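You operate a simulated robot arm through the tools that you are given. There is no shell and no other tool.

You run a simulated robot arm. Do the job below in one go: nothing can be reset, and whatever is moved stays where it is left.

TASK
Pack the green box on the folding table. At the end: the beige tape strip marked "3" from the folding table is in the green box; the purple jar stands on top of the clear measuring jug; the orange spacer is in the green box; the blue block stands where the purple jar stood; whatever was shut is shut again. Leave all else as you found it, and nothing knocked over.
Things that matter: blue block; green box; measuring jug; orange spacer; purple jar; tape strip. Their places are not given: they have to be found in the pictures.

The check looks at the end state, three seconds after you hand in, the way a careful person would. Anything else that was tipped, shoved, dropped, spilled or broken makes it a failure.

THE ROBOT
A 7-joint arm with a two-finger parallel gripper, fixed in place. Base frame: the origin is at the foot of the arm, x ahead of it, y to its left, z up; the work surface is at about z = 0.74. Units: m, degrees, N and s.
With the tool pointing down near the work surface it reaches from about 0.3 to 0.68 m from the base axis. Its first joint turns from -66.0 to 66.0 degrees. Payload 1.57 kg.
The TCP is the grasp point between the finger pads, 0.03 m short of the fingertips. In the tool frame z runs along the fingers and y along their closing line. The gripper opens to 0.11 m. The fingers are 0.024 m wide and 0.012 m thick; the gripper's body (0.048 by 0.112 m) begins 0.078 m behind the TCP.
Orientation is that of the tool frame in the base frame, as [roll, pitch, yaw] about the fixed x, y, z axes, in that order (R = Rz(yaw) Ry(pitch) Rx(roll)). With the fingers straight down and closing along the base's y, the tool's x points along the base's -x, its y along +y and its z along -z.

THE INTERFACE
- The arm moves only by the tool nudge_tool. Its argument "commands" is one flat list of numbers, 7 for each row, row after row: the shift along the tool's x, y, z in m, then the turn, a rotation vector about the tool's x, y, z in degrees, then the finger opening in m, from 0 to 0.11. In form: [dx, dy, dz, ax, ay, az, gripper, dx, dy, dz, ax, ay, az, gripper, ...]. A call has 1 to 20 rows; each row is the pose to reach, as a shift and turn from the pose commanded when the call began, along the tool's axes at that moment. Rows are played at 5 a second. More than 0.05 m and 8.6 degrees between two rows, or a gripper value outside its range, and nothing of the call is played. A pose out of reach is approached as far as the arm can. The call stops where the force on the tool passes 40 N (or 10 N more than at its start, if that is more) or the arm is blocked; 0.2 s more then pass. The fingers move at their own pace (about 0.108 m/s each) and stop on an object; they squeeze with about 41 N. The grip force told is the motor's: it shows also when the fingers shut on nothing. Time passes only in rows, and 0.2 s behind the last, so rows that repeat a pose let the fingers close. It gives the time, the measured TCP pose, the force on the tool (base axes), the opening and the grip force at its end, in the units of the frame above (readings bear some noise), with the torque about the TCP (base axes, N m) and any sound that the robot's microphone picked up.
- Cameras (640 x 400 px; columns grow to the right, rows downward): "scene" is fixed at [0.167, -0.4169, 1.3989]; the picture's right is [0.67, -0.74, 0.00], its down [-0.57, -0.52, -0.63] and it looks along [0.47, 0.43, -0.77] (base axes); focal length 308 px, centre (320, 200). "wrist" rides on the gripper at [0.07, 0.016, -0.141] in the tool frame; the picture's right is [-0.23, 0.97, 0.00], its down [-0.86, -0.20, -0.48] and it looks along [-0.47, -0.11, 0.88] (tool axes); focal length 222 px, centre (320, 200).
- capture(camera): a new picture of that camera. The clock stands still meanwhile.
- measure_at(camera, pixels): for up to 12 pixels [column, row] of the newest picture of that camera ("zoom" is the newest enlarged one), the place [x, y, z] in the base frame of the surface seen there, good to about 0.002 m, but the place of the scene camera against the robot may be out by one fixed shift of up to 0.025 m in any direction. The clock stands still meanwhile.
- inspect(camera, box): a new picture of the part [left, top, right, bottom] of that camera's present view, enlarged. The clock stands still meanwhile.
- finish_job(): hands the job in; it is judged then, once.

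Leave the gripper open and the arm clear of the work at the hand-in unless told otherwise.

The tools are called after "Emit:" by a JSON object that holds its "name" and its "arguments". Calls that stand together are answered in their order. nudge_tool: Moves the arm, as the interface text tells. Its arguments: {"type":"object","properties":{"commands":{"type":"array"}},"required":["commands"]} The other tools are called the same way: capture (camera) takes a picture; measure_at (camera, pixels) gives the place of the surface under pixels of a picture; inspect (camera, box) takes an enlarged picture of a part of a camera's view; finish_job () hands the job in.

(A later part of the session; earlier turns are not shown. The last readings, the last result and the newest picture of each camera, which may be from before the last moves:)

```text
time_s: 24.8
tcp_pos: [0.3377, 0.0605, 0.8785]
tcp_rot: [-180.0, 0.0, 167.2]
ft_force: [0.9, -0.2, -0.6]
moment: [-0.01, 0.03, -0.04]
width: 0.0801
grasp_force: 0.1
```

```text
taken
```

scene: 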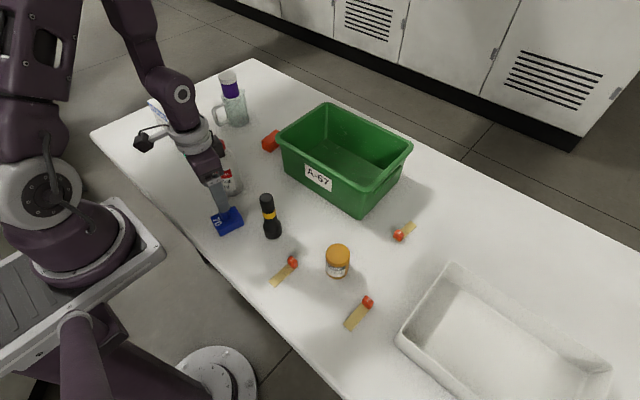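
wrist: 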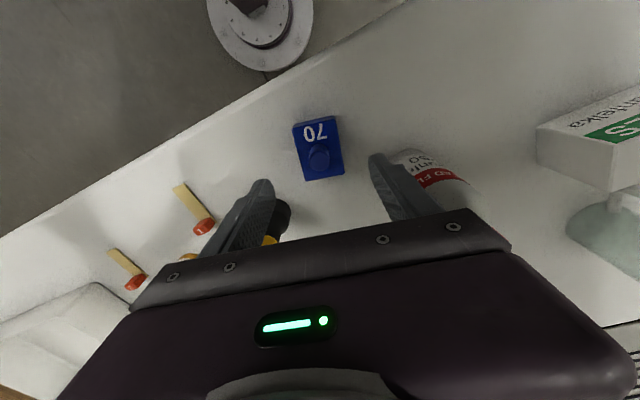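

The block lies between the fingers. I'll descend to TCP z ≈ 0.775 (fingertips about 6 mm above the table).

Emit:
{"name": "nudge_tool", "arguments": {"commands": [-0.0005, 0.0004, 0.03, 0, 0, 0, 0.08, -0.001, 0.0008, 0.06, 0, 0, 0, 0.08, -0.0014, 0.0011, 0.085, 0, 0, 0, 0.08, -0.0014, 0.0011, 0.1035, 0, 0, 0, 0.08, -0.0014, 0.0011, 0.1035, 0, 0, 0, 0.08]}}

Emit:
{"name": "capture", "arguments": {"camera": "wrist"}}

```text
time_s: 26.0
tcp_pos: [0.3395, 0.0646, 0.7742]
tcp_rot: [180.0, -0.1, 167.2]
ft_force: [-0.3, 0.2, 0.0]
moment: [0.01, 0.02, 0.03]
width: 0.0801
grasp_force: 0.1
```

```text
taken
```

wrist: 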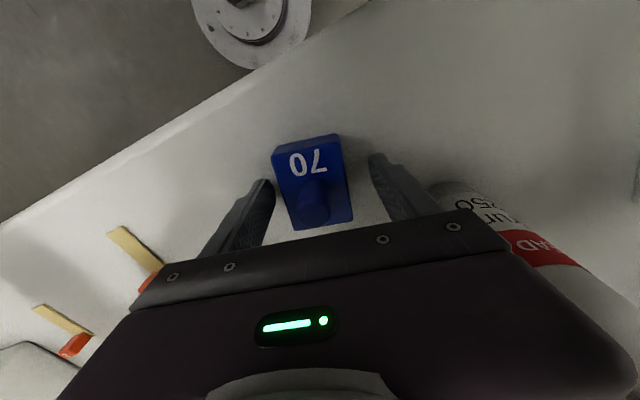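

The block sits a little closer to the left finger. I'll measure it once more here so I can centre before closing.

Emit:
{"name": "measure_at", "arguments": {"camera": "wrist", "pixels": [[276, 157], [339, 142], [290, 218], [350, 206], [313, 205], [320, 180]]}}

```text
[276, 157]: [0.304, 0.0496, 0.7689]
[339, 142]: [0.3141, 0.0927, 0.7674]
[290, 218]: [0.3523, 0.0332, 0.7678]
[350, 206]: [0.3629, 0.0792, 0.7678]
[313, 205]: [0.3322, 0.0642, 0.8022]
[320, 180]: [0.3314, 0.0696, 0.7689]
```

The block's centre is at y ≈ 0.062, so I'll shift 2.5 mm sideways and close.

Emit:
{"name": "nudge_tool", "arguments": {"commands": [0, -0.0025, 0, 0, 0, 0, 0.08, 0, -0.0025, 0, 0, 0, 0, 0.06, 0, -0.0025, 0, 0, 0, 0, 0.03, 0, -0.0025, 0, 0, 0, 0, 0.03, 0, -0.0025, 0, 0, 0, 0, 0.03]}}

Emit:
{"name": "capture", "arguments": {"camera": "wrist"}}

```text
time_s: 27.2
tcp_pos: [0.339, 0.0607, 0.7755]
tcp_rot: [-180.0, 0.0, 167.2]
ft_force: [0.1, -1.2, 2.1]
moment: [-0.11, -0.01, -0.05]
width: 0.0488
grasp_force: 40.6
```

```text
taken
```

wrist: 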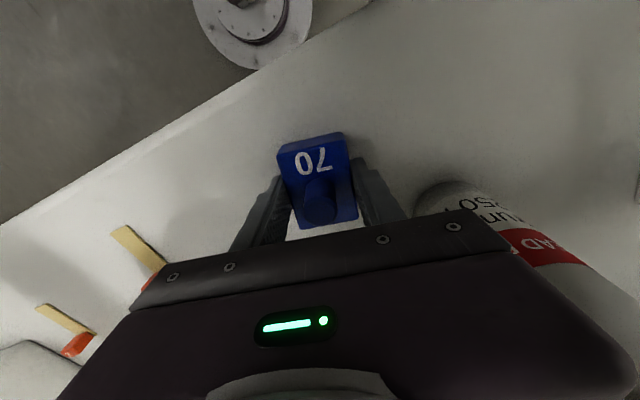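

The block is gripped (opening 0.0488). I'll lift it straight up 0.20 m, to clear the bottle before I go sideways.

Emit:
{"name": "nudge_tool", "arguments": {"commands": [0, 0, -0.02, 0, 0, 0, 0.03, 0, 0, -0.06, 0, 0, 0, 0.03, 0, 0, -0.105, 0, 0, 0, 0.03, 0, 0, -0.15, 0, 0, 0, 0.03, 0, 0, -0.2, 0, 0, 0, 0.03, 0, 0, -0.2, 0, 0, 0, 0.03]}}

Emit:
{"name": "capture", "arguments": {"camera": "wrist"}}

Emit:
{"name": "capture", "arguments": {"camera": "scene"}}

```text
time_s: 28.6
tcp_pos: [0.3382, 0.0597, 0.9747]
tcp_rot: [180.0, 0.1, 167.3]
ft_force: [0.5, -0.2, -0.8]
moment: [0.02, -0.01, 0.01]
width: 0.0492
grasp_force: 40.5
```

```text
taken
```

wrist: 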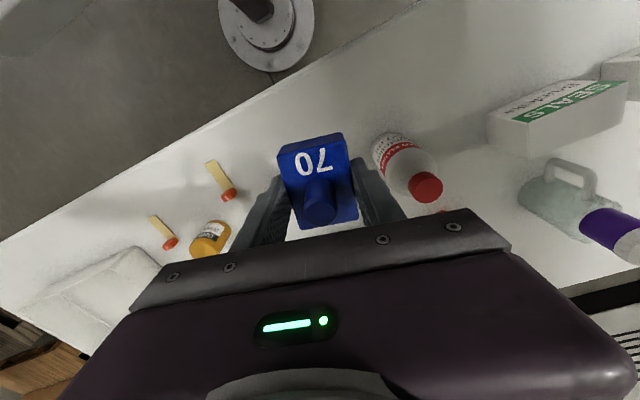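

```text
taken
```

scene: 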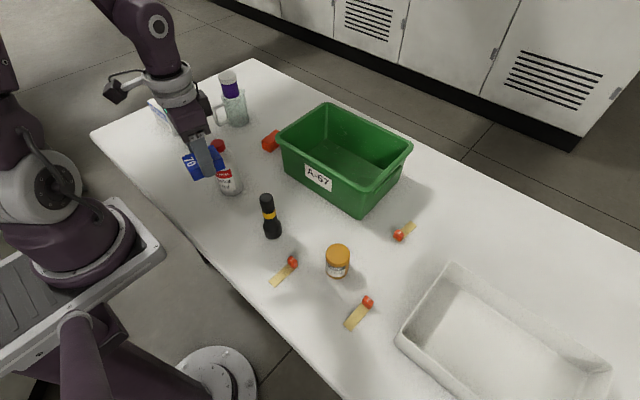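

The block is held level. I'll measure its corners and knob to know its centre relative to the TCP.

Emit:
{"name": "measure_at", "arguments": {"camera": "wrist", "pixels": [[282, 159], [343, 144], [298, 221], [355, 210], [319, 207], [345, 160], [288, 185], [352, 200]]}}

Emit:
{"name": "inspect", "arguments": {"camera": "wrist", "box": [260, 120, 380, 240]}}

```text
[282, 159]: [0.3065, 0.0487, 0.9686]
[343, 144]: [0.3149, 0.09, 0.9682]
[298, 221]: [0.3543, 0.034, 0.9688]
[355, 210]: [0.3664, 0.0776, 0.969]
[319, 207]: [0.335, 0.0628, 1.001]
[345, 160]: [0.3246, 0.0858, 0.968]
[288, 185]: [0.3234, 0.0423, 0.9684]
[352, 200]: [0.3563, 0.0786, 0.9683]
```

```text
3.33 times, centred on (320, 180) of wrist
```

zoom: 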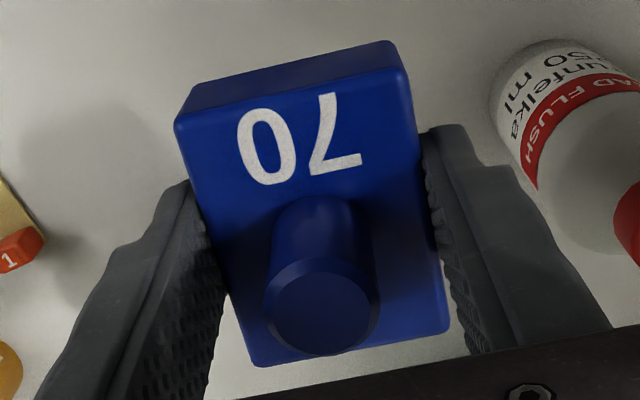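

The block's centre coincides with the TCP within 1 mm. I'll carry it at this height to above the jar's old place (0.356, 0.2995).

Emit:
{"name": "nudge_tool", "arguments": {"commands": [0.005, 0.034, 0, 0, 0, 0, 0.03, 0.0101, 0.0679, 0, 0, 0, 0, 0.03, 0.0151, 0.1019, 0, 0, 0, 0, 0.03, 0.0202, 0.1358, 0, 0, 0, 0, 0.03, 0.0252, 0.1698, 0, 0, 0, 0, 0.03, 0.0303, 0.2037, 0, 0, 0, 0, 0.03, 0.0353, 0.2377, 0, 0, 0, 0, 0.03, 0.0353, 0.2377, 0, 0, 0, 0, 0.03, 0.0353, 0.2377, 0, 0, 0, 0, 0.03]}}

Emit:
{"name": "capture", "arguments": {"camera": "scene"}}

Emit:
{"name": "capture", "arguments": {"camera": "wrist"}}

```text
time_s: 30.6
tcp_pos: [0.3572, 0.3002, 0.9752]
tcp_rot: [-179.9, -0.1, 167.2]
ft_force: [-0.1, 1.2, -1.3]
moment: [0.01, 0.01, -0.01]
width: 0.0487
grasp_force: 40.5
```

```text
taken
```

scene: 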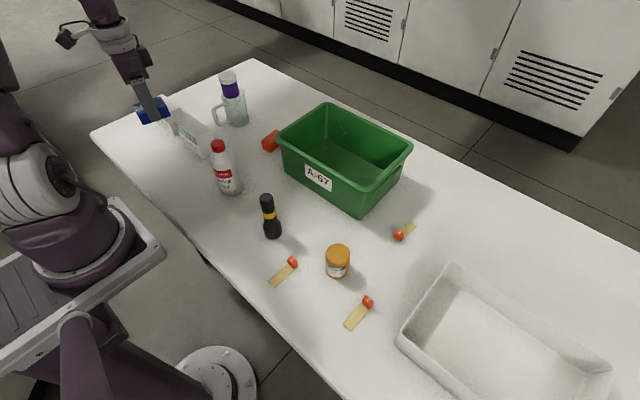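

```text
taken
```

wrist: 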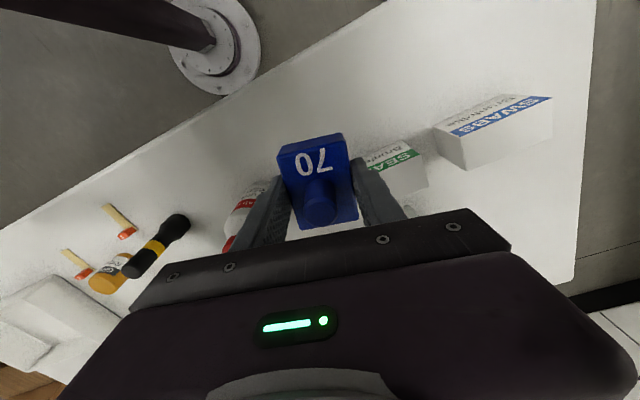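

The block hangs above the jar's old place, and nothing lies underneath. I'll lower it 0.192 m, stopping just above the table.

Emit:
{"name": "nudge_tool", "arguments": {"commands": [0, 0, 0.045, 0, 0, 0, 0.03, 0, 0, 0.09, 0, 0, 0, 0.03, 0, 0, 0.13, 0, 0, 0, 0.03, 0, 0, 0.165, 0, 0, 0, 0.03, 0, 0, 0.185, 0, 0, 0, 0.03, 0, 0, 0.192, 0, 0, 0, 0.03, 0, 0, 0.192, 0, 0, 0, 0.03]}}

Emit:
{"name": "capture", "arguments": {"camera": "wrist"}}

```text
time_s: 32.2
tcp_pos: [0.3576, 0.3012, 0.7841]
tcp_rot: [179.9, -0.1, 167.2]
ft_force: [0.1, 0.1, 0.4]
moment: [-0.02, 0.02, 0.02]
width: 0.0488
grasp_force: 41.3
```

```text
taken
```

wrist: 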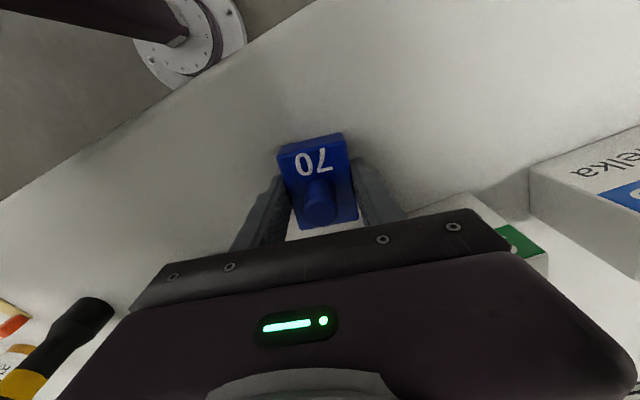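

About 8 mm remain to the table. I'll nudge 2 mm sideways for accuracy and lower to near contact.

Emit:
{"name": "nudge_tool", "arguments": {"commands": [0.0005, -0.001, 0.001, 0, 0, 0, 0.03, 0.0009, -0.0015, 0.003, 0, 0, 0, 0.03, 0.0009, -0.0015, 0.005, 0, 0, 0, 0.03, 0.0009, -0.0015, 0.0065, 0, 0, 0, 0.03, 0.0009, -0.0015, 0.0075, 0, 0, 0, 0.03, 0.0009, -0.0015, 0.0075, 0, 0, 0, 0.03]}}

```text
time_s: 33.6
tcp_pos: [0.3558, 0.2994, 0.775]
tcp_rot: [-180.0, 0.0, 167.2]
ft_force: [-0.1, 0.2, -1.3]
moment: [0.0, -0.01, 0.01]
width: 0.0489
grasp_force: 41.0
```

There's no contact load yet. I'll lower in half-millimetre steps.

Emit:
{"name": "nudge_tool", "arguments": {"commands": [0, 0, 0.0005, 0, 0, 0, 0.03, 0, 0, 0.001, 0, 0, 0, 0.03, 0, 0, 0.001, 0, 0, 0, 0.03]}}

```text
time_s: 34.4
tcp_pos: [0.3568, 0.2994, 0.7752]
tcp_rot: [179.9, -0.1, 167.2]
ft_force: [-0.7, -3.9, 28.6]
moment: [-0.25, 0.08, 0.04]
width: 0.0491
grasp_force: 41.3
```

The block is pressed on the table (28.6 N). I'll ease up 0.7 mm and open the fingers.

Emit:
{"name": "nudge_tool", "arguments": {"commands": [0, 0, -0.0007, 0, 0, 0, 0.03, 0, 0, -0.0007, 0, 0, 0, 0.052, 0, 0, -0.0007, 0, 0, 0, 0.065, 0, 0, -0.0007, 0, 0, 0, 0.08, 0, 0, -0.0007, 0, 0, 0, 0.08]}}

Emit:
{"name": "capture", "arguments": {"camera": "wrist"}}

```text
time_s: 35.6
tcp_pos: [0.3572, 0.2999, 0.7739]
tcp_rot: [-180.0, 0.0, 167.2]
ft_force: [0.3, 0.2, -0.1]
moment: [0.0, 0.0, -0.01]
width: 0.0799
grasp_force: 0.1
```

```text
taken
```

wrist: 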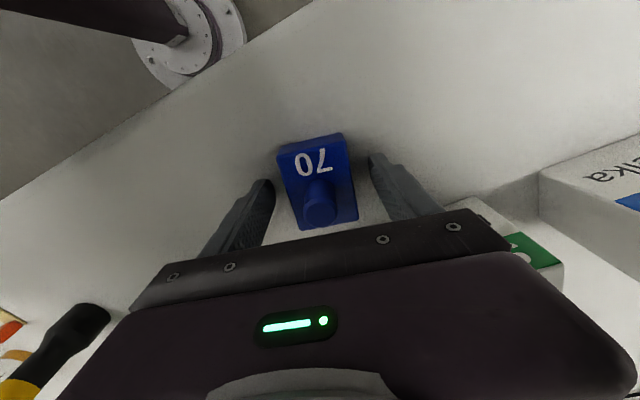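

The block stands free between the open fingers. I'll rise straight up.

Emit:
{"name": "nudge_tool", "arguments": {"commands": [0, 0, -0.03, 0, 0, 0, 0.08, 0, 0, -0.075, 0, 0, 0, 0.08, 0, 0, -0.12, 0, 0, 0, 0.08, 0, 0, -0.165, 0, 0, 0, 0.08, 0, 0, -0.21, 0, 0, 0, 0.08, 0, 0, -0.21, 0, 0, 0, 0.08]}}

Emit:
{"name": "capture", "arguments": {"camera": "wrist"}}

Emit:
{"name": "capture", "arguments": {"camera": "scene"}}

```text
time_s: 37.0
tcp_pos: [0.3574, 0.2993, 0.9883]
tcp_rot: [-180.0, 0.0, 167.2]
ft_force: [-0.4, 0.0, 0.2]
moment: [0.02, 0.01, -0.02]
width: 0.08
grasp_force: 0.0
```

```text
taken
```

wrist: 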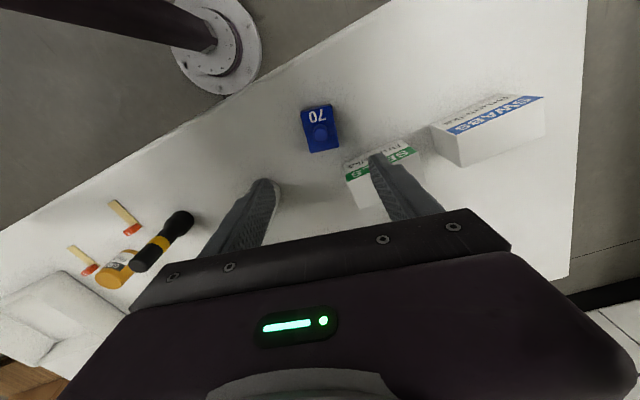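

```text
taken
```

scene: 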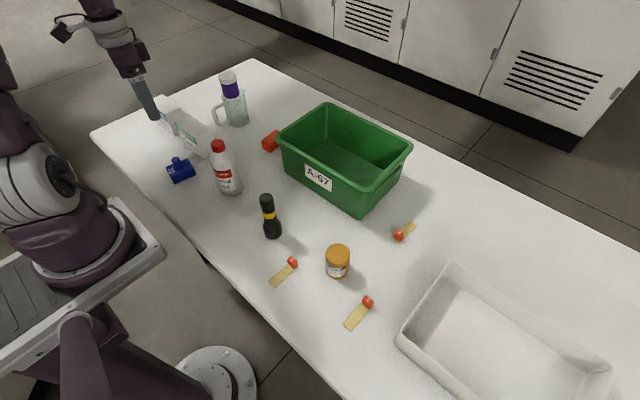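

The block stands where the jar was. Next is the orange spacer. I'll move over to about (0.57, 0.20) at z ≈ 0.99 and return the tool's heading to straight.

Emit:
{"name": "nudge_tool", "arguments": {"commands": [-0.0382, -0.0084, 0, 0, 0, -2.5, 0.08, -0.0764, -0.0167, 0, 0, 0, -5, 0.08, -0.1146, -0.0251, 0, 0, 0, -7.5, 0.08, -0.1527, -0.0334, 0, 0, 0, -10, 0.08, -0.1909, -0.0418, 0, 0, 0, -12.8, 0.08, -0.2291, -0.0501, 0, 0, 0, -12.8, 0.08, -0.2291, -0.0501, 0, 0, 0, -12.8, 0.08]}}

Emit:
{"name": "capture", "arguments": {"camera": "wrist"}}

Emit:
{"name": "inspect", "arguments": {"camera": "wrist", "box": [210, 60, 410, 220]}}

Emit:
{"name": "inspect", "arguments": {"camera": "scene", "box": [240, 90, 430, 230]}}

```text
time_s: 38.6
tcp_pos: [0.5692, 0.2008, 0.986]
tcp_rot: [-179.9, 0.1, -179.8]
ft_force: [0.9, 0.2, -0.4]
moment: [-0.02, 0.02, 0.01]
width: 0.0798
grasp_force: 0.0
```

```text
taken
```

wrist: 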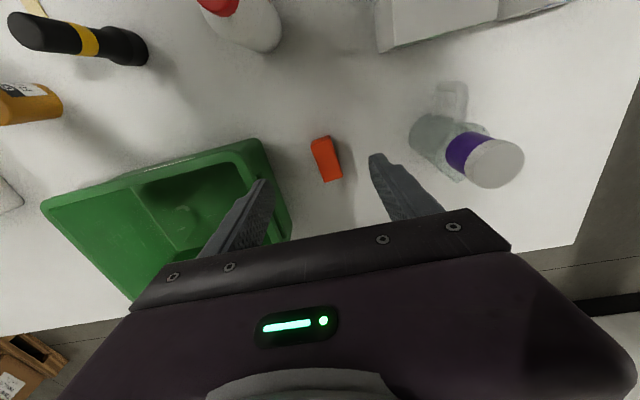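

```text
2.50 times, centred on (310, 140) of wrist
```

zoom: 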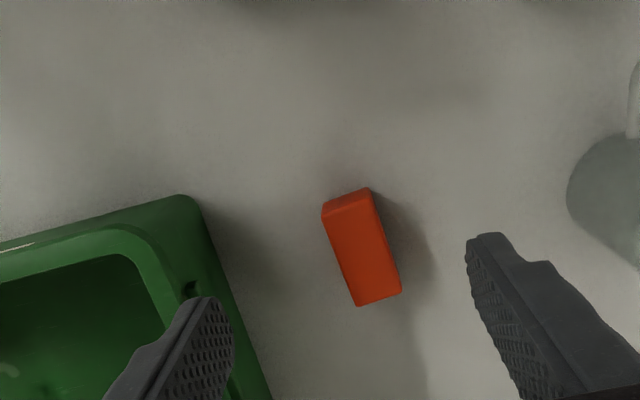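

```text
2.86 times, centred on (335, 160) of scene
```

zoom: 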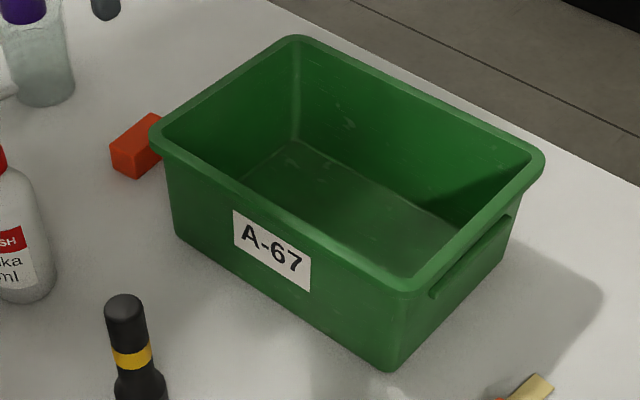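

I'll measure the spacer's top corners and the box's rim in the wrist picture.

Emit:
{"name": "measure_at", "arguments": {"camera": "wrist", "pixels": [[313.5, 148], [331, 142], [341, 175.5], [325.5, 181], [327, 162], [256, 141], [268, 180], [285, 225], [160, 165], [50, 205], [215, 180], [190, 215]]}}

Emit:
{"name": "measure_at", "arguments": {"camera": "zoom", "pixels": [[152, 128], [298, 40], [540, 158], [400, 285], [296, 150], [400, 200], [300, 210], [350, 250], [460, 230], [250, 185], [225, 90], [420, 100]]}}

```text
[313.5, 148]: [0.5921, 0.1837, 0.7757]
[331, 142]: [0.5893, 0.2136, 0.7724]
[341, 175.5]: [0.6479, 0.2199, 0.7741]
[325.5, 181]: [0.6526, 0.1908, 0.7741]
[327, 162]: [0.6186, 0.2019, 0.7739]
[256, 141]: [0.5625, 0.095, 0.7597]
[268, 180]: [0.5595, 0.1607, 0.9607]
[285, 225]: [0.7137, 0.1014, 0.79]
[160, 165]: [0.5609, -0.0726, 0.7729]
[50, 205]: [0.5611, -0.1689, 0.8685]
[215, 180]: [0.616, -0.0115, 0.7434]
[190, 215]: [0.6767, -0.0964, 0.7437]
```

```text
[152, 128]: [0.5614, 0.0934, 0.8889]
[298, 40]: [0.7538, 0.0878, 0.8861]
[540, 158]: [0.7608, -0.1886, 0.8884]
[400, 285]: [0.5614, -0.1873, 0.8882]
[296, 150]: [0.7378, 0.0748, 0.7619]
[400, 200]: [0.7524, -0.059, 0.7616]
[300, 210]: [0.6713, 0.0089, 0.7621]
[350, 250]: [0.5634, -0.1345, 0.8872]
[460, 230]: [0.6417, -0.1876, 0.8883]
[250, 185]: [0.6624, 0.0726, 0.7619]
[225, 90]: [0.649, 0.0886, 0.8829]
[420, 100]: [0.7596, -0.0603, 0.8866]
```

Spacer: about 0.060 × 0.030 m, top z ≈ 0.774, centre ≈ (0.620, 0.202), long side about 6° off the x axis. Box: rim z ≈ 0.868, x 0.561–0.757, y −0.172 to 0.108, floor z ≈ 0.743. I'll go above the spacer, turned 6°, with the fingers 0.07 apart.

Emit:
{"name": "nudge_tool", "arguments": {"commands": [-0.017, 0.0004, 0.035, 0, 0, -2, 0.07, -0.034, 0.0008, 0.07, 0, 0, -4, 0.07, -0.0508, 0.0012, 0.106, 0, 0, -6, 0.07, -0.0508, 0.0012, 0.106, 0, 0, -6, 0.07]}}

Emit:
{"name": "capture", "arguments": {"camera": "wrist"}}

Emit:
{"name": "inspect", "arguments": {"camera": "wrist", "box": [230, 80, 430, 230]}}

```text
time_s: 39.6
tcp_pos: [0.6199, 0.2004, 0.8811]
tcp_rot: [-179.9, 0.0, -174.1]
ft_force: [-0.5, -0.6, 0.8]
moment: [0.03, 0.01, 0.02]
width: 0.07
grasp_force: 0.0
```

```text
taken
```

wrist: 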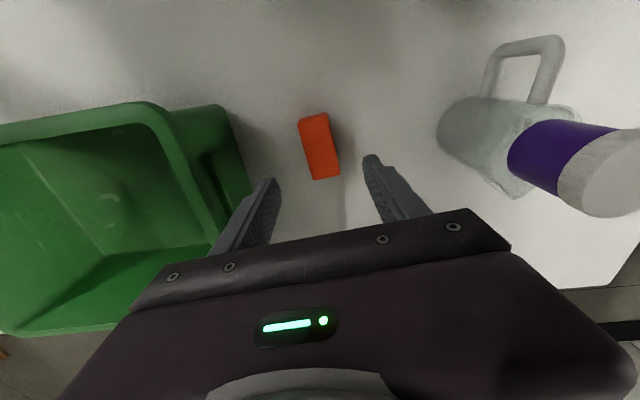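

```text
2.67 times, centred on (330, 155) of wrist
```

zoom: 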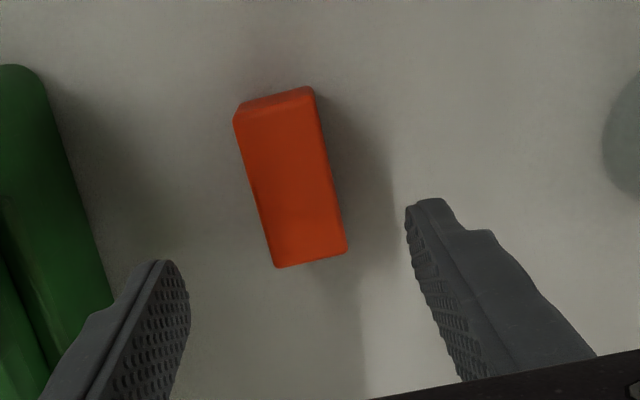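

Emit:
{"name": "measure_at", "arguments": {"camera": "zoom", "pixels": [[240, 127], [311, 106], [277, 262], [342, 247], [258, 195], [329, 180], [292, 185]]}}

```text
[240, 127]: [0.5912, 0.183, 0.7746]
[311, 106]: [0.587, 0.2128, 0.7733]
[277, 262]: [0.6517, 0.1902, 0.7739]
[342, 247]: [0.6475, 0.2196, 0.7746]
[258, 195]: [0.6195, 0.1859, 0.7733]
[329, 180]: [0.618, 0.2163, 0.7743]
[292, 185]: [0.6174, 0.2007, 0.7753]
```

The spacer's centre is (0.619, 0.2012), right under the TCP. I'll descend to z ≈ 0.776.

Emit:
{"name": "nudge_tool", "arguments": {"commands": [0, 0.0007, 0.035, 0, 0, 0, 0.07, 0, 0.0007, 0.07, 0, 0, 0, 0.07, 0, 0.0007, 0.095, 0, 0, 0, 0.07, 0, 0.0007, 0.105, 0, 0, 0, 0.07, 0, 0.0007, 0.105, 0, 0, 0, 0.07]}}

Emit:
{"name": "capture", "arguments": {"camera": "wrist"}}

```text
time_s: 40.8
tcp_pos: [0.6201, 0.1997, 0.7746]
tcp_rot: [-180.0, -0.1, -174.0]
ft_force: [-0.8, 0.1, 0.9]
moment: [0.0, 0.0, -0.02]
width: 0.0701
grasp_force: 0.1
```

```text
taken
```

wrist: 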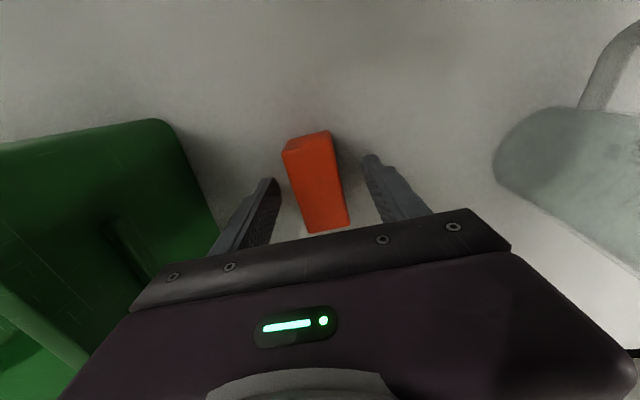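

The spacer is between the fingers. I'll close on it.

Emit:
{"name": "nudge_tool", "arguments": {"commands": [0, 0, 0, 0, 0, 0, 0.045, 0, 0, 0, 0, 0, 0, 0.015, 0, 0, 0, 0, 0, 0, 0.015, 0, 0, 0, 0, 0, 0, 0.015]}}

```text
time_s: 41.8
tcp_pos: [0.6187, 0.2004, 0.7755]
tcp_rot: [180.0, 0.1, -174.0]
ft_force: [-0.8, -0.5, 0.5]
moment: [-0.02, 0.0, 0.01]
width: 0.034
grasp_force: 40.8
```

Gripped (opening 0.034). I'll lift 0.175 m, then carry it sideways over the rim to above the box interior at (0.635, 0.03).

Emit:
{"name": "nudge_tool", "arguments": {"commands": [0, 0, -0.02, 0, 0, 0, 0.015, 0, 0, -0.06, 0, 0, 0, 0.015, 0, 0, -0.1, 0, 0, 0, 0.015, 0, 0, -0.14, 0, 0, 0, 0.015, 0, 0, -0.178, 0, 0, 0, 0.015, 0, 0, -0.178, 0, 0, 0, 0.015, 0.0005, -0.0428, -0.178, 0, 0, 0, 0.015, 0.001, -0.0856, -0.178, 0, 0, 0, 0.015, 0.0014, -0.1284, -0.178, 0, 0, 0, 0.015, 0.0019, -0.1712, -0.178, 0, 0, 0, 0.015, 0.0019, -0.1712, -0.178, 0, 0, 0, 0.015]}}

Emit:
{"name": "capture", "arguments": {"camera": "wrist"}}

Emit:
{"name": "capture", "arguments": {"camera": "scene"}}

```text
time_s: 44.2
tcp_pos: [0.6354, 0.0313, 0.9526]
tcp_rot: [180.0, 0.1, -173.9]
ft_force: [0.4, -0.2, -1.1]
moment: [0.02, 0.01, 0.02]
width: 0.0338
grasp_force: 41.2
```

```text
taken
```

wrist: 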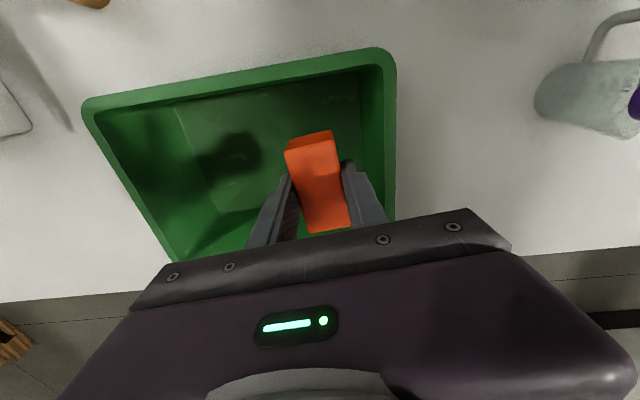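

```text
taken
```

scene: 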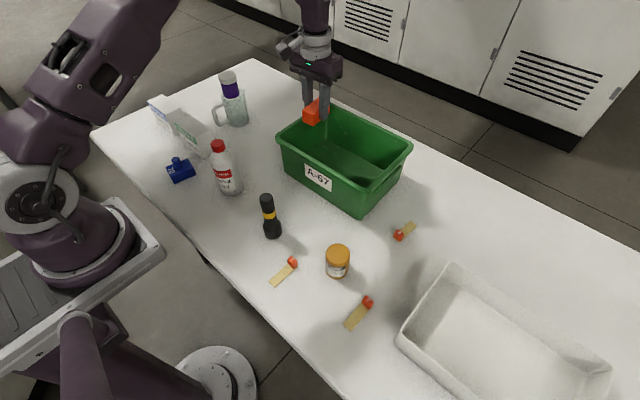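

The spacer is above the box. I'll check the inner walls relative to the gripper before lowering.

Emit:
{"name": "measure_at", "arguments": {"camera": "wrist", "pixels": [[240, 76], [245, 82], [385, 70], [368, 76], [377, 150], [360, 120], [250, 110], [230, 150], [215, 200], [355, 95], [180, 110], [270, 95]]}}

Emit:
{"name": "inspect", "arguments": {"camera": "wrist", "box": [70, 30, 410, 270]}}

```text
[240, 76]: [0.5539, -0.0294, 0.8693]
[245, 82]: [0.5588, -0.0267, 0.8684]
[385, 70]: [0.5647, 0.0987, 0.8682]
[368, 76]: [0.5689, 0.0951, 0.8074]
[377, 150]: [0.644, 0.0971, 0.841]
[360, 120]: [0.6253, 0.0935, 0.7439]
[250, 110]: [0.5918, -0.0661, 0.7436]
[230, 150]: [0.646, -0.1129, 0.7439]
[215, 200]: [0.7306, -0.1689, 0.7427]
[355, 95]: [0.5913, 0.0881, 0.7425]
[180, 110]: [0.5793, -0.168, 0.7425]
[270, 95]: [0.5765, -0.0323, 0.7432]
```

```text
1.67 times, centred on (240, 150) of wrist
```

zoom: 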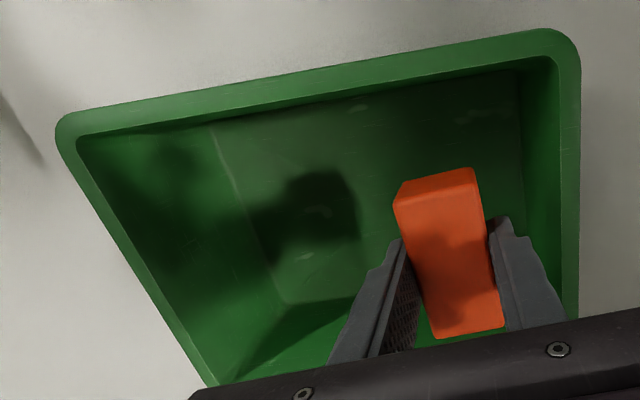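

The floor is at z ≈ 0.743 and the left inner wall at y ≈ 0.097. I'll shift 0.025 m away from that wall and lower the spacer to a few mm above the floor.

Emit:
{"name": "nudge_tool", "arguments": {"commands": [0, -0.025, 0, 0, 0, 0, 0.015, 0, -0.025, 0.04, 0, 0, 0, 0.015, 0, -0.025, 0.08, 0, 0, 0, 0.015, 0, -0.025, 0.12, 0, 0, 0, 0.015, 0, -0.025, 0.15, 0, 0, 0, 0.015, 0, -0.025, 0.168, 0, 0, 0, 0.015, 0, -0.025, 0.168, 0, 0, 0, 0.015]}}

Emit:
{"name": "capture", "arguments": {"camera": "scene"}}

```text
time_s: 45.8
tcp_pos: [0.639, 0.0066, 0.7847]
tcp_rot: [180.0, 0.0, -174.0]
ft_force: [-0.3, 0.2, -0.4]
moment: [0.02, 0.01, 0.0]
width: 0.0341
grasp_force: 41.1
```

```text
taken
```

scene: 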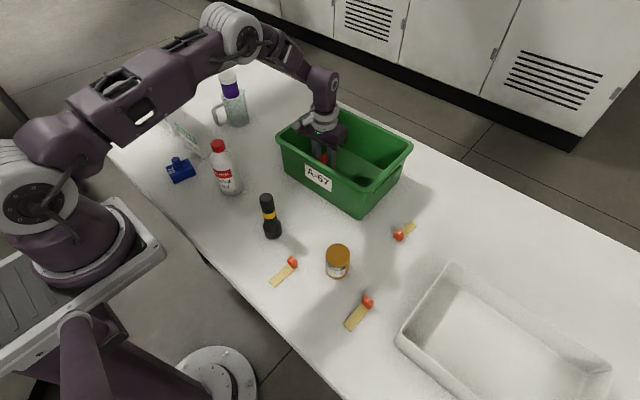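

The spacer is about 5 mm above the box floor. I'll lower 4.5 mm in small steps and release.

Emit:
{"name": "nudge_tool", "arguments": {"commands": [0, 0, 0.002, 0, 0, 0, 0.015, 0, 0, 0.0035, 0, 0, 0, 0.015, 0, 0, 0.0045, 0, 0, 0, 0.015, 0, 0, 0.0045, 0, 0, 0, 0.015]}}

```text
time_s: 46.8
tcp_pos: [0.6388, 0.0054, 0.7806]
tcp_rot: [179.9, 0.0, -174.0]
ft_force: [-0.1, -0.2, -0.3]
moment: [0.0, 0.01, 0.03]
width: 0.0338
grasp_force: 41.3
```

Barely a millimetre remains. I'll open the fingers and rise back out of the box.

Emit:
{"name": "nudge_tool", "arguments": {"commands": [0, 0, 0.001, 0, 0, 0, 0.015, 0, 0, 0.001, 0, 0, 0, 0.038, 0, 0, 0.001, 0, 0, 0, 0.05, 0, 0, 0.001, 0, 0, 0, 0.06, 0, 0, 0.001, 0, 0, 0, 0.06, 0, 0, -0.03, 0, 0, 0, 0.06, 0, 0, -0.07, 0, 0, 0, 0.06, 0, 0, -0.11, 0, 0, 0, 0.06, 0, 0, -0.15, 0, 0, 0, 0.06, 0, 0, -0.19, 0, 0, 0, 0.06, 0, 0, -0.22, 0, 0, 0, 0.06]}}

Emit:
{"name": "capture", "arguments": {"camera": "wrist"}}

Emit:
{"name": "capture", "arguments": {"camera": "scene"}}

```text
time_s: 49.2
tcp_pos: [0.6377, 0.0055, 0.9996]
tcp_rot: [179.9, 0.0, -174.0]
ft_force: [0.0, 0.9, 0.6]
moment: [-0.02, 0.01, -0.03]
width: 0.0601
grasp_force: 0.1
```

```text
taken
```

wrist: 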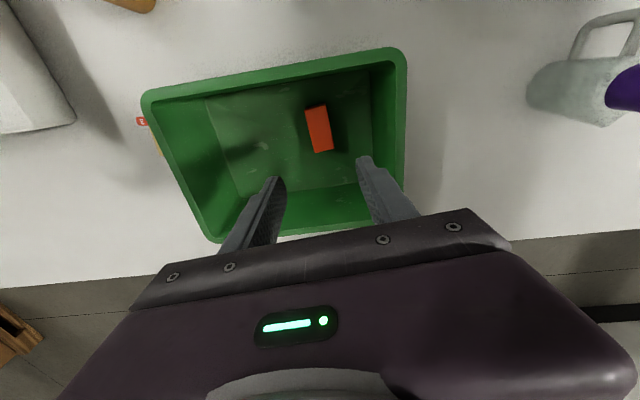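

```text
taken
```

scene: 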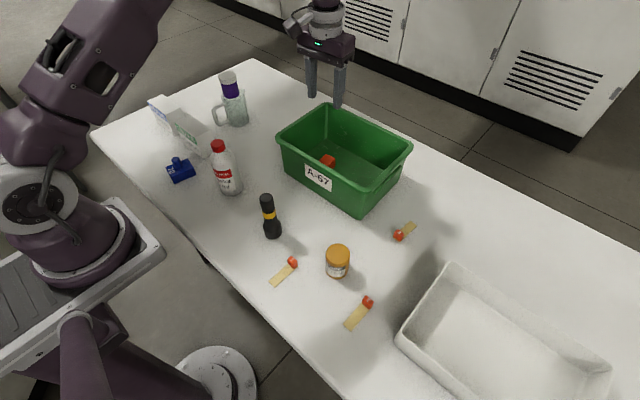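

The spacer lies in the box. Next is strip "3". I'll move right to about (0.56, −0.27), staying at z ≈ 1.0.

Emit:
{"name": "nudge_tool", "arguments": {"commands": [0.0155, -0.0379, 0, 0, 0, 1, 0.06, 0.0309, -0.0757, 0, 0, 0, 2, 0.06, 0.0464, -0.1136, 0, 0, 0, 3, 0.06, 0.0619, -0.1515, 0, 0, 0, 4, 0.06, 0.0774, -0.1894, 0, 0, 0, 5, 0.06, 0.0928, -0.2272, 0, 0, 0, 6, 0.06, 0.1083, -0.2651, 0, 0, 0, 6, 0.06, 0.1083, -0.2651, 0, 0, 0, 6, 0.06]}}

Emit:
{"name": "capture", "arguments": {"camera": "wrist"}}

Emit:
{"name": "inspect", "arguments": {"camera": "wrist", "box": [240, 80, 400, 220]}}

Emit:
{"name": "inspect", "arguments": {"camera": "scene", "box": [370, 205, 440, 260]}}

```text
time_s: 51.0
tcp_pos: [0.5556, -0.2685, 0.9986]
tcp_rot: [-180.0, 0.0, 180.0]
ft_force: [-0.9, 0.0, 0.7]
moment: [0.04, 0.01, 0.0]
width: 0.0598
grasp_force: 0.1
```

```text
taken
```

wrist: 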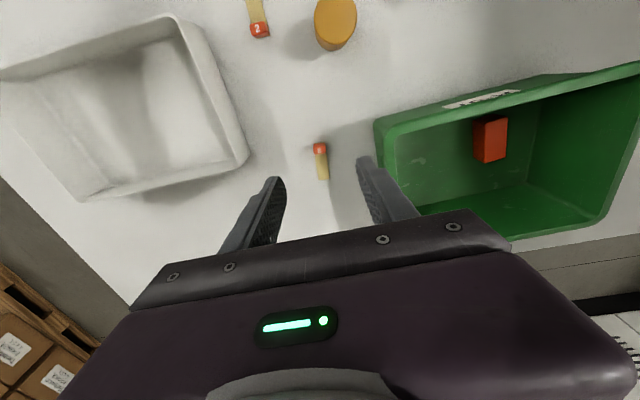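

```text
2.86 times, centred on (320, 150) of wrist
```

zoom: 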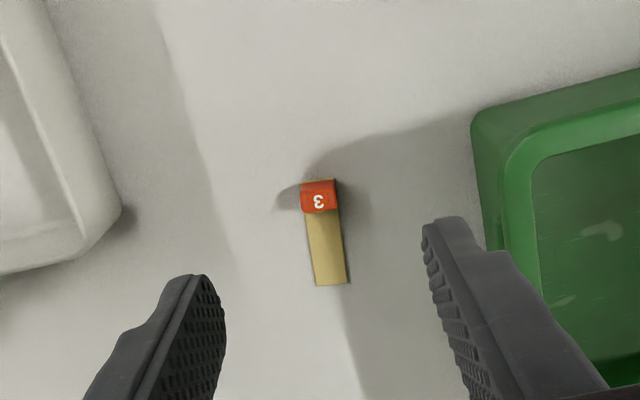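

```text
7.27 times, centred on (405, 232) of scene
```

zoom: 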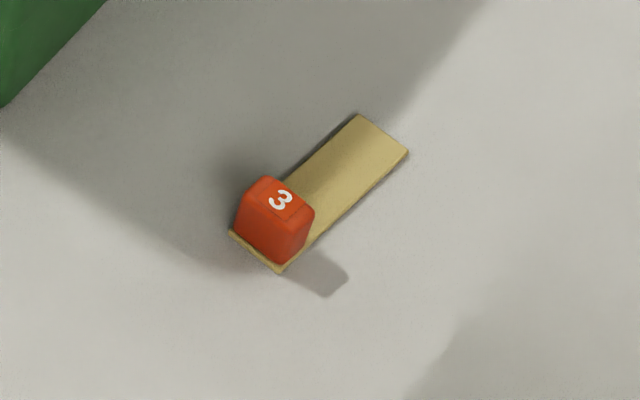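

The strip is a thin beige plate with a raised red tab marked "3" at its near end. I'll measure the tab and strip.

Emit:
{"name": "measure_at", "arguments": {"camera": "wrist", "pixels": [[315, 148], [324, 147], [315, 153], [325.5, 152.5], [320, 150], [319, 178], [328.5, 177.5], [322, 165], [317, 165], [327, 163], [319.5, 143.3], [320, 160]]}}

Emit:
{"name": "inspect", "arguments": {"camera": "wrist", "box": [295, 130, 345, 190]}}

```text
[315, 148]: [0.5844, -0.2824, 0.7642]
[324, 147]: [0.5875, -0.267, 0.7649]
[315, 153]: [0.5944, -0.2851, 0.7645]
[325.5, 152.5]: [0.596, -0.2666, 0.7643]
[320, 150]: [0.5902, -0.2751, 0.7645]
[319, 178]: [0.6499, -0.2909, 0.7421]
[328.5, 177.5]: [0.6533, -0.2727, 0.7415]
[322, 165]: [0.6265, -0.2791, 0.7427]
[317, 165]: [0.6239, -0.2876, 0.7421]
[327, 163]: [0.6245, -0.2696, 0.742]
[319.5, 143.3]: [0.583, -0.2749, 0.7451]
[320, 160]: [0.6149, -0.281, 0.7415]
```

```text
6.67 times, centred on (320, 160) of wrist
```

zoom: 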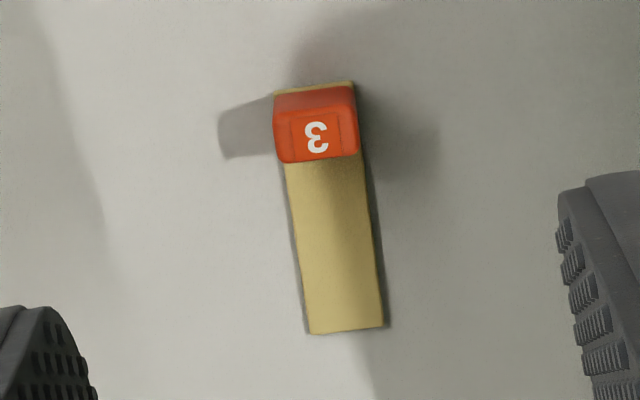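

Tab: top at z ≈ 0.7645, centre ≈ (0.590, −0.2755), about 0.019 wide, strip pointing −6° from x. I'll check the distance to the tray, then move above the tab at z ≈ 0.88, turned by 5.8°, fingers 0.05 apart.

Emit:
{"name": "measure_at", "arguments": {"camera": "wrist", "pixels": [[246, 155], [215, 75], [190, 30], [243, 150], [378, 130], [390, 190], [400, 115], [170, 185]]}}

Emit:
{"name": "nudge_tool", "arguments": {"commands": [-0.0115, -0.0023, 0.04, 0, 0, 2, 0.05, -0.0229, -0.0047, 0.08, 0, 0, 4, 0.05, -0.0344, -0.007, 0.1186, 0, 0, 5.8, 0.05, -0.0344, -0.007, 0.1186, 0, 0, 5.8, 0.05]}}

Emit:
{"name": "capture", "arguments": {"camera": "wrist"}}

Emit:
{"name": "inspect", "arguments": {"camera": "wrist", "box": [270, 90, 370, 200]}}

```text
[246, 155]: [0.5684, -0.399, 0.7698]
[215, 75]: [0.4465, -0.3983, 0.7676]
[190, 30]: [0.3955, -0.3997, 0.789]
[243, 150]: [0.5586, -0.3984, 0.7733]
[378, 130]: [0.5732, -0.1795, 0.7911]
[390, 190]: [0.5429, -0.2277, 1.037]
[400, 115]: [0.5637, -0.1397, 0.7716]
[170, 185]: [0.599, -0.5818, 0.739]
```

```text
time_s: 52.0
tcp_pos: [0.5916, -0.2734, 0.883]
tcp_rot: [180.0, 0.1, 174.2]
ft_force: [-0.8, 0.1, 0.2]
moment: [-0.01, 0.01, -0.01]
width: 0.05
grasp_force: 0.2
```

```text
taken
```

wrist: 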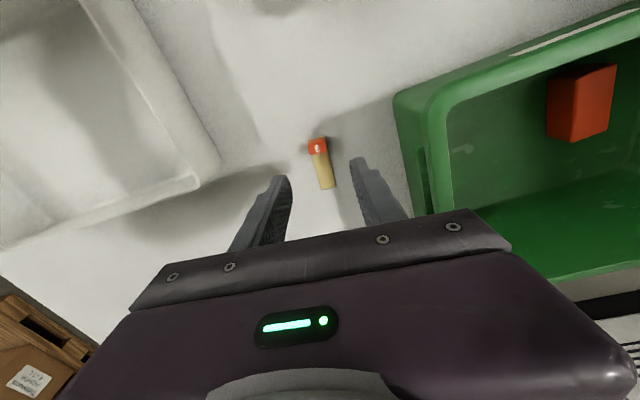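

```text
3.64 times, centred on (320, 145) of wrist
```

zoom: 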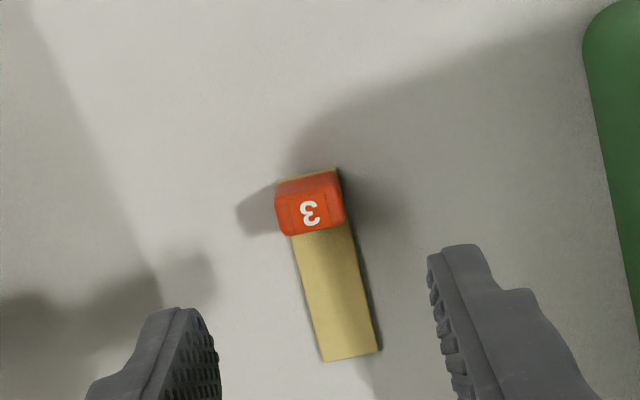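

Emit:
{"name": "measure_at", "arguments": {"camera": "zoom", "pixels": [[281, 212], [340, 205], [285, 230], [342, 218], [310, 212], [308, 186], [298, 240], [352, 232], [325, 355], [375, 345], [310, 225], [305, 200]]}}

```text
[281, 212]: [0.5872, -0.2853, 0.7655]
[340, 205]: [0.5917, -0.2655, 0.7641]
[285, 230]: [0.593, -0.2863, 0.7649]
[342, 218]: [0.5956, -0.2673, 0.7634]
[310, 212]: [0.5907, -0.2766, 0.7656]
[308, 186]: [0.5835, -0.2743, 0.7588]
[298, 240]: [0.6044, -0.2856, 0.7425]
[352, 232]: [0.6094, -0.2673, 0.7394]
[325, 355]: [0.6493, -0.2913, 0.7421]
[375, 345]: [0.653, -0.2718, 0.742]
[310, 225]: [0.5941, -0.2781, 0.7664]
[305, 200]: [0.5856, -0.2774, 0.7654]
```

Tab centre is (0.5905, −0.276). I'll descend to z ≈ 0.777 first, with small sideways corrections.

Emit:
{"name": "nudge_tool", "arguments": {"commands": [0.0008, -0.0024, 0.04, 0, 0, 0, 0.05, 0.0008, -0.0024, 0.08, 0, 0, 0, 0.05, 0.0008, -0.0024, 0.1, 0, 0, 0, 0.05, 0.0008, -0.0024, 0.106, 0, 0, 0, 0.05, 0.0008, -0.0024, 0.106, 0, 0, 0, 0.05]}}

Emit:
{"name": "inspect", "arguments": {"camera": "wrist", "box": [220, 100, 420, 240]}}

```text
time_s: 53.2
tcp_pos: [0.5921, -0.2772, 0.7762]
tcp_rot: [-180.0, 0.0, 174.2]
ft_force: [0.2, -0.3, 0.0]
moment: [0.01, -0.01, 0.01]
width: 0.0502
grasp_force: 0.0
```

```text
2.86 times, centred on (320, 170) of wrist
```

zoom: 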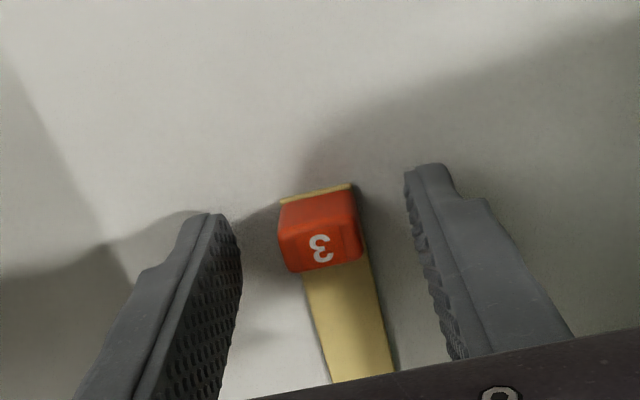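

The tab is centred between the fingers. I'll lower 2.5 mm more and close on it.

Emit:
{"name": "nudge_tool", "arguments": {"commands": [0, 0, 0.0015, 0, 0, 0, 0.05, 0, 0, 0.0025, 0, 0, 0, 0.05, 0, 0, 0.0025, 0, 0, 0, 0.03, 0, 0, 0.0025, 0, 0, 0, 0.005, 0, 0, 0.0025, 0, 0, 0, 0.005, 0, 0, 0.0025, 0, 0, 0, 0.005]}}

Emit:
{"name": "inspect", "arguments": {"camera": "wrist", "box": [220, 100, 420, 240]}}

```text
time_s: 54.6
tcp_pos: [0.5922, -0.278, 0.7734]
tcp_rot: [-180.0, 0.1, 174.2]
ft_force: [0.2, -0.2, 0.9]
moment: [0.01, 0.0, 0.03]
width: 0.0203
grasp_force: 34.4
```

```text
2.86 times, centred on (320, 170) of wrist
```

zoom: 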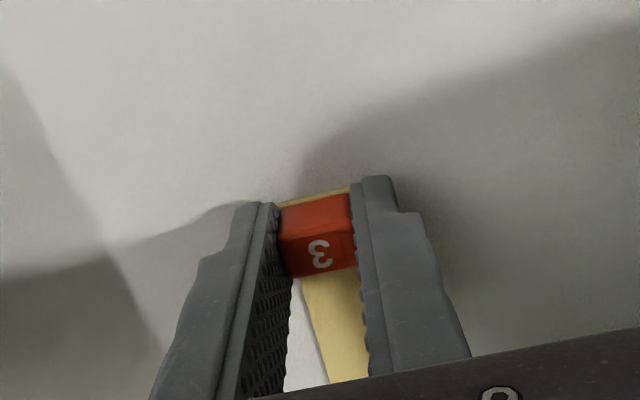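

Gripped (opening 0.0203). The strip may be stuck to the table, so I'll lift just 4 mm slowly and read the force.

Emit:
{"name": "nudge_tool", "arguments": {"commands": [0, 0, -0.001, 0, 0, 0, 0.005, 0, 0, -0.002, 0, 0, 0, 0.005, 0, 0, -0.003, 0, 0, 0, 0.005, 0, 0, -0.004, 0, 0, 0, 0.005, 0, 0, -0.004, 0, 0, 0, 0.005]}}

Emit:
{"name": "inspect", "arguments": {"camera": "wrist", "box": [220, 100, 420, 240]}}

Emit:
{"name": "inspect", "arguments": {"camera": "scene", "box": [370, 195, 450, 260]}}

```text
time_s: 55.8
tcp_pos: [0.5909, -0.2782, 0.7771]
tcp_rot: [-180.0, 0.0, 174.2]
ft_force: [0.2, -0.5, -0.3]
moment: [0.0, 0.01, 0.0]
width: 0.0201
grasp_force: 34.0
```

```text
2.86 times, centred on (320, 170) of wrist
```

zoom: 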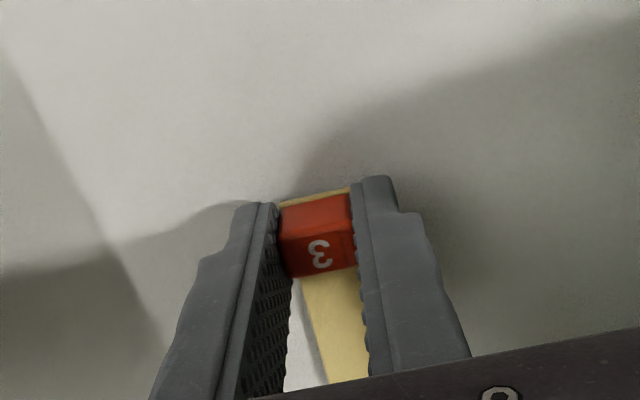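

```text
6.15 times, centred on (410, 228) of scene
```

zoom: 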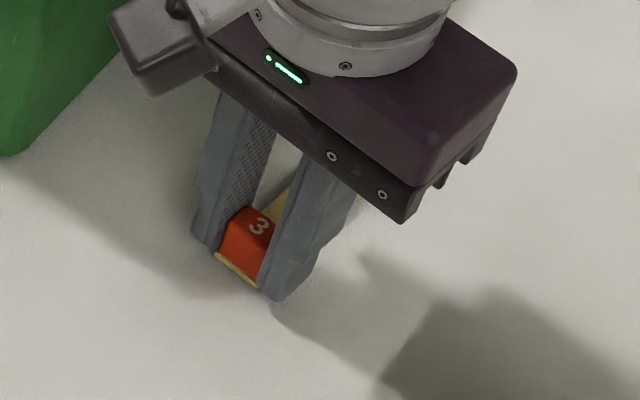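

No pull is felt and the tab follows the fingers. I'll lift further in moderate steps, 0.05 m, then look.

Emit:
{"name": "nudge_tool", "arguments": {"commands": [0, 0, -0.006, 0, 0, 0, 0.005, 0, 0, -0.014, 0, 0, 0, 0.005, 0, 0, -0.024, 0, 0, 0, 0.005, 0, 0, -0.036, 0, 0, 0, 0.005, 0, 0, -0.05, 0, 0, 0, 0.005, 0, 0, -0.05, 0, 0, 0, 0.005]}}

Emit:
{"name": "capture", "arguments": {"camera": "wrist"}}

Emit:
{"name": "inspect", "arguments": {"camera": "scene", "box": [350, 165, 460, 260]}}

```text
time_s: 57.2
tcp_pos: [0.5919, -0.2782, 0.8256]
tcp_rot: [-179.9, 0.0, 174.2]
ft_force: [-0.4, -0.1, -1.4]
moment: [0.03, -0.03, -0.01]
width: 0.0201
grasp_force: 34.4
```

```text
taken
```

wrist: 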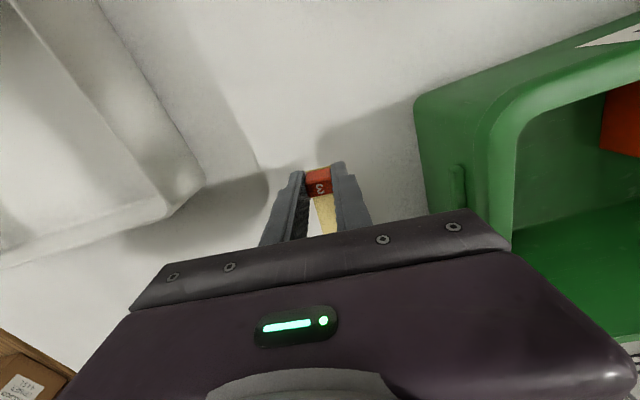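

```text
4.21 times, centred on (405, 212) of scene
```

zoom: 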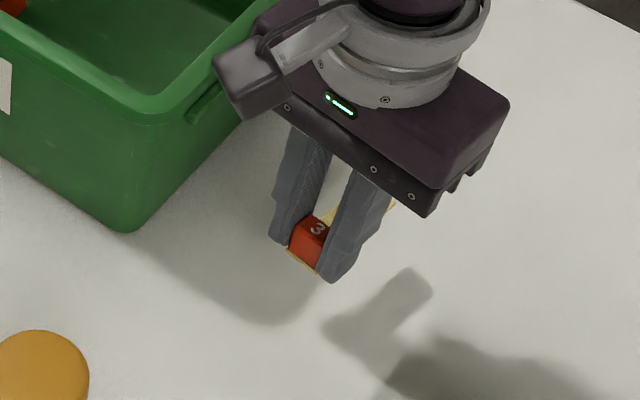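

The whole strip is free and hangs level in the grip. I'll lift to z ≈ 0.96, then carry it over the rim to above (0.615, −0.09).

Emit:
{"name": "nudge_tool", "arguments": {"commands": [0, 0, -0.034, 0, 0, 0, 0.005, 0, 0, -0.068, 0, 0, 0, 0.005, 0, 0, -0.102, 0, 0, 0, 0.005, 0, 0, -0.135, 0, 0, 0, 0.005, 0, 0, -0.135, 0, 0, 0, 0.005, -0.0008, 0.0379, -0.135, 0, 0, 0, 0.005, -0.0016, 0.0758, -0.135, 0, 0, 0, 0.005, -0.0024, 0.1138, -0.135, 0, 0, 0, 0.005, -0.0032, 0.1517, -0.135, 0, 0, 0, 0.005, -0.004, 0.1896, -0.135, 0, 0, 0, 0.005, -0.004, 0.1896, -0.135, 0, 0, 0, 0.005]}}

Emit:
{"name": "capture", "arguments": {"camera": "wrist"}}

Emit:
{"name": "capture", "arguments": {"camera": "scene"}}

```text
time_s: 59.6
tcp_pos: [0.6153, -0.0887, 0.9617]
tcp_rot: [180.0, 0.0, 174.1]
ft_force: [-0.6, 0.5, -0.4]
moment: [-0.02, 0.0, 0.04]
width: 0.0204
grasp_force: 33.7
```

```text
taken
```

wrist: 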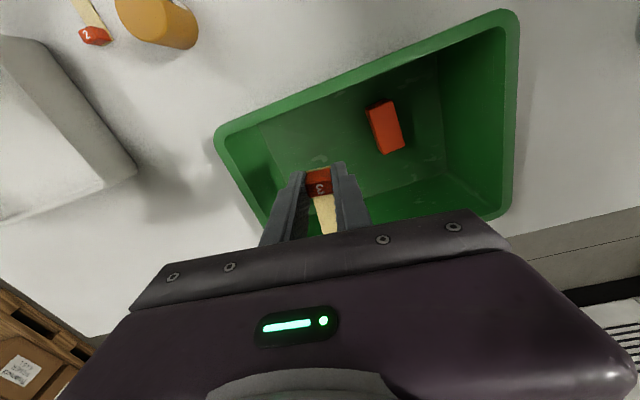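

```text
taken
```

scene: 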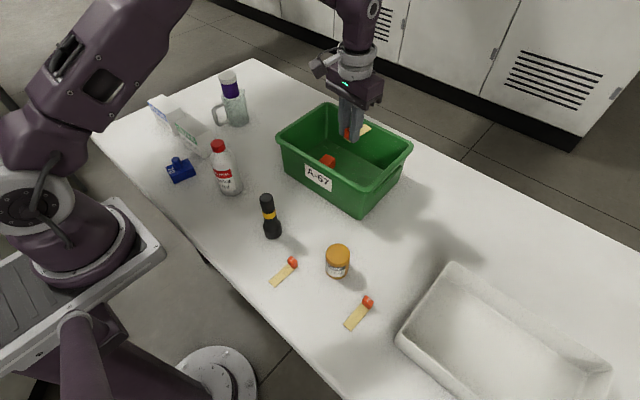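

The strip is over the box interior. I'll lower it to a few mm above the floor (TCP z ≈ 0.782).

Emit:
{"name": "nudge_tool", "arguments": {"commands": [0, 0, 0.04, 0, 0, 0, 0.005, 0, 0, 0.08, 0, 0, 0, 0.005, 0, 0, 0.12, 0, 0, 0, 0.005, 0, 0, 0.15, 0, 0, 0, 0.005, 0, 0, 0.17, 0, 0, 0, 0.005, 0, 0, 0.179, 0, 0, 0, 0.005, 0, 0, 0.179, 0, 0, 0, 0.005]}}

Emit:
{"name": "capture", "arguments": {"camera": "wrist"}}

```text
time_s: 61.2
tcp_pos: [0.6152, -0.0907, 0.7824]
tcp_rot: [179.9, 0.0, 174.2]
ft_force: [0.5, 0.0, -0.1]
moment: [0.05, 0.01, -0.03]
width: 0.0201
grasp_force: 33.3
```

```text
taken
```

wrist: 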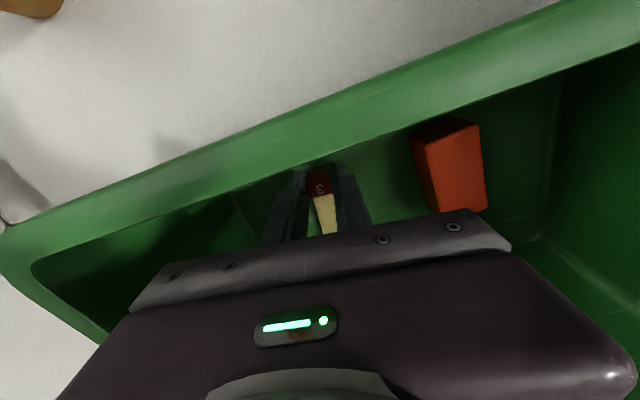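

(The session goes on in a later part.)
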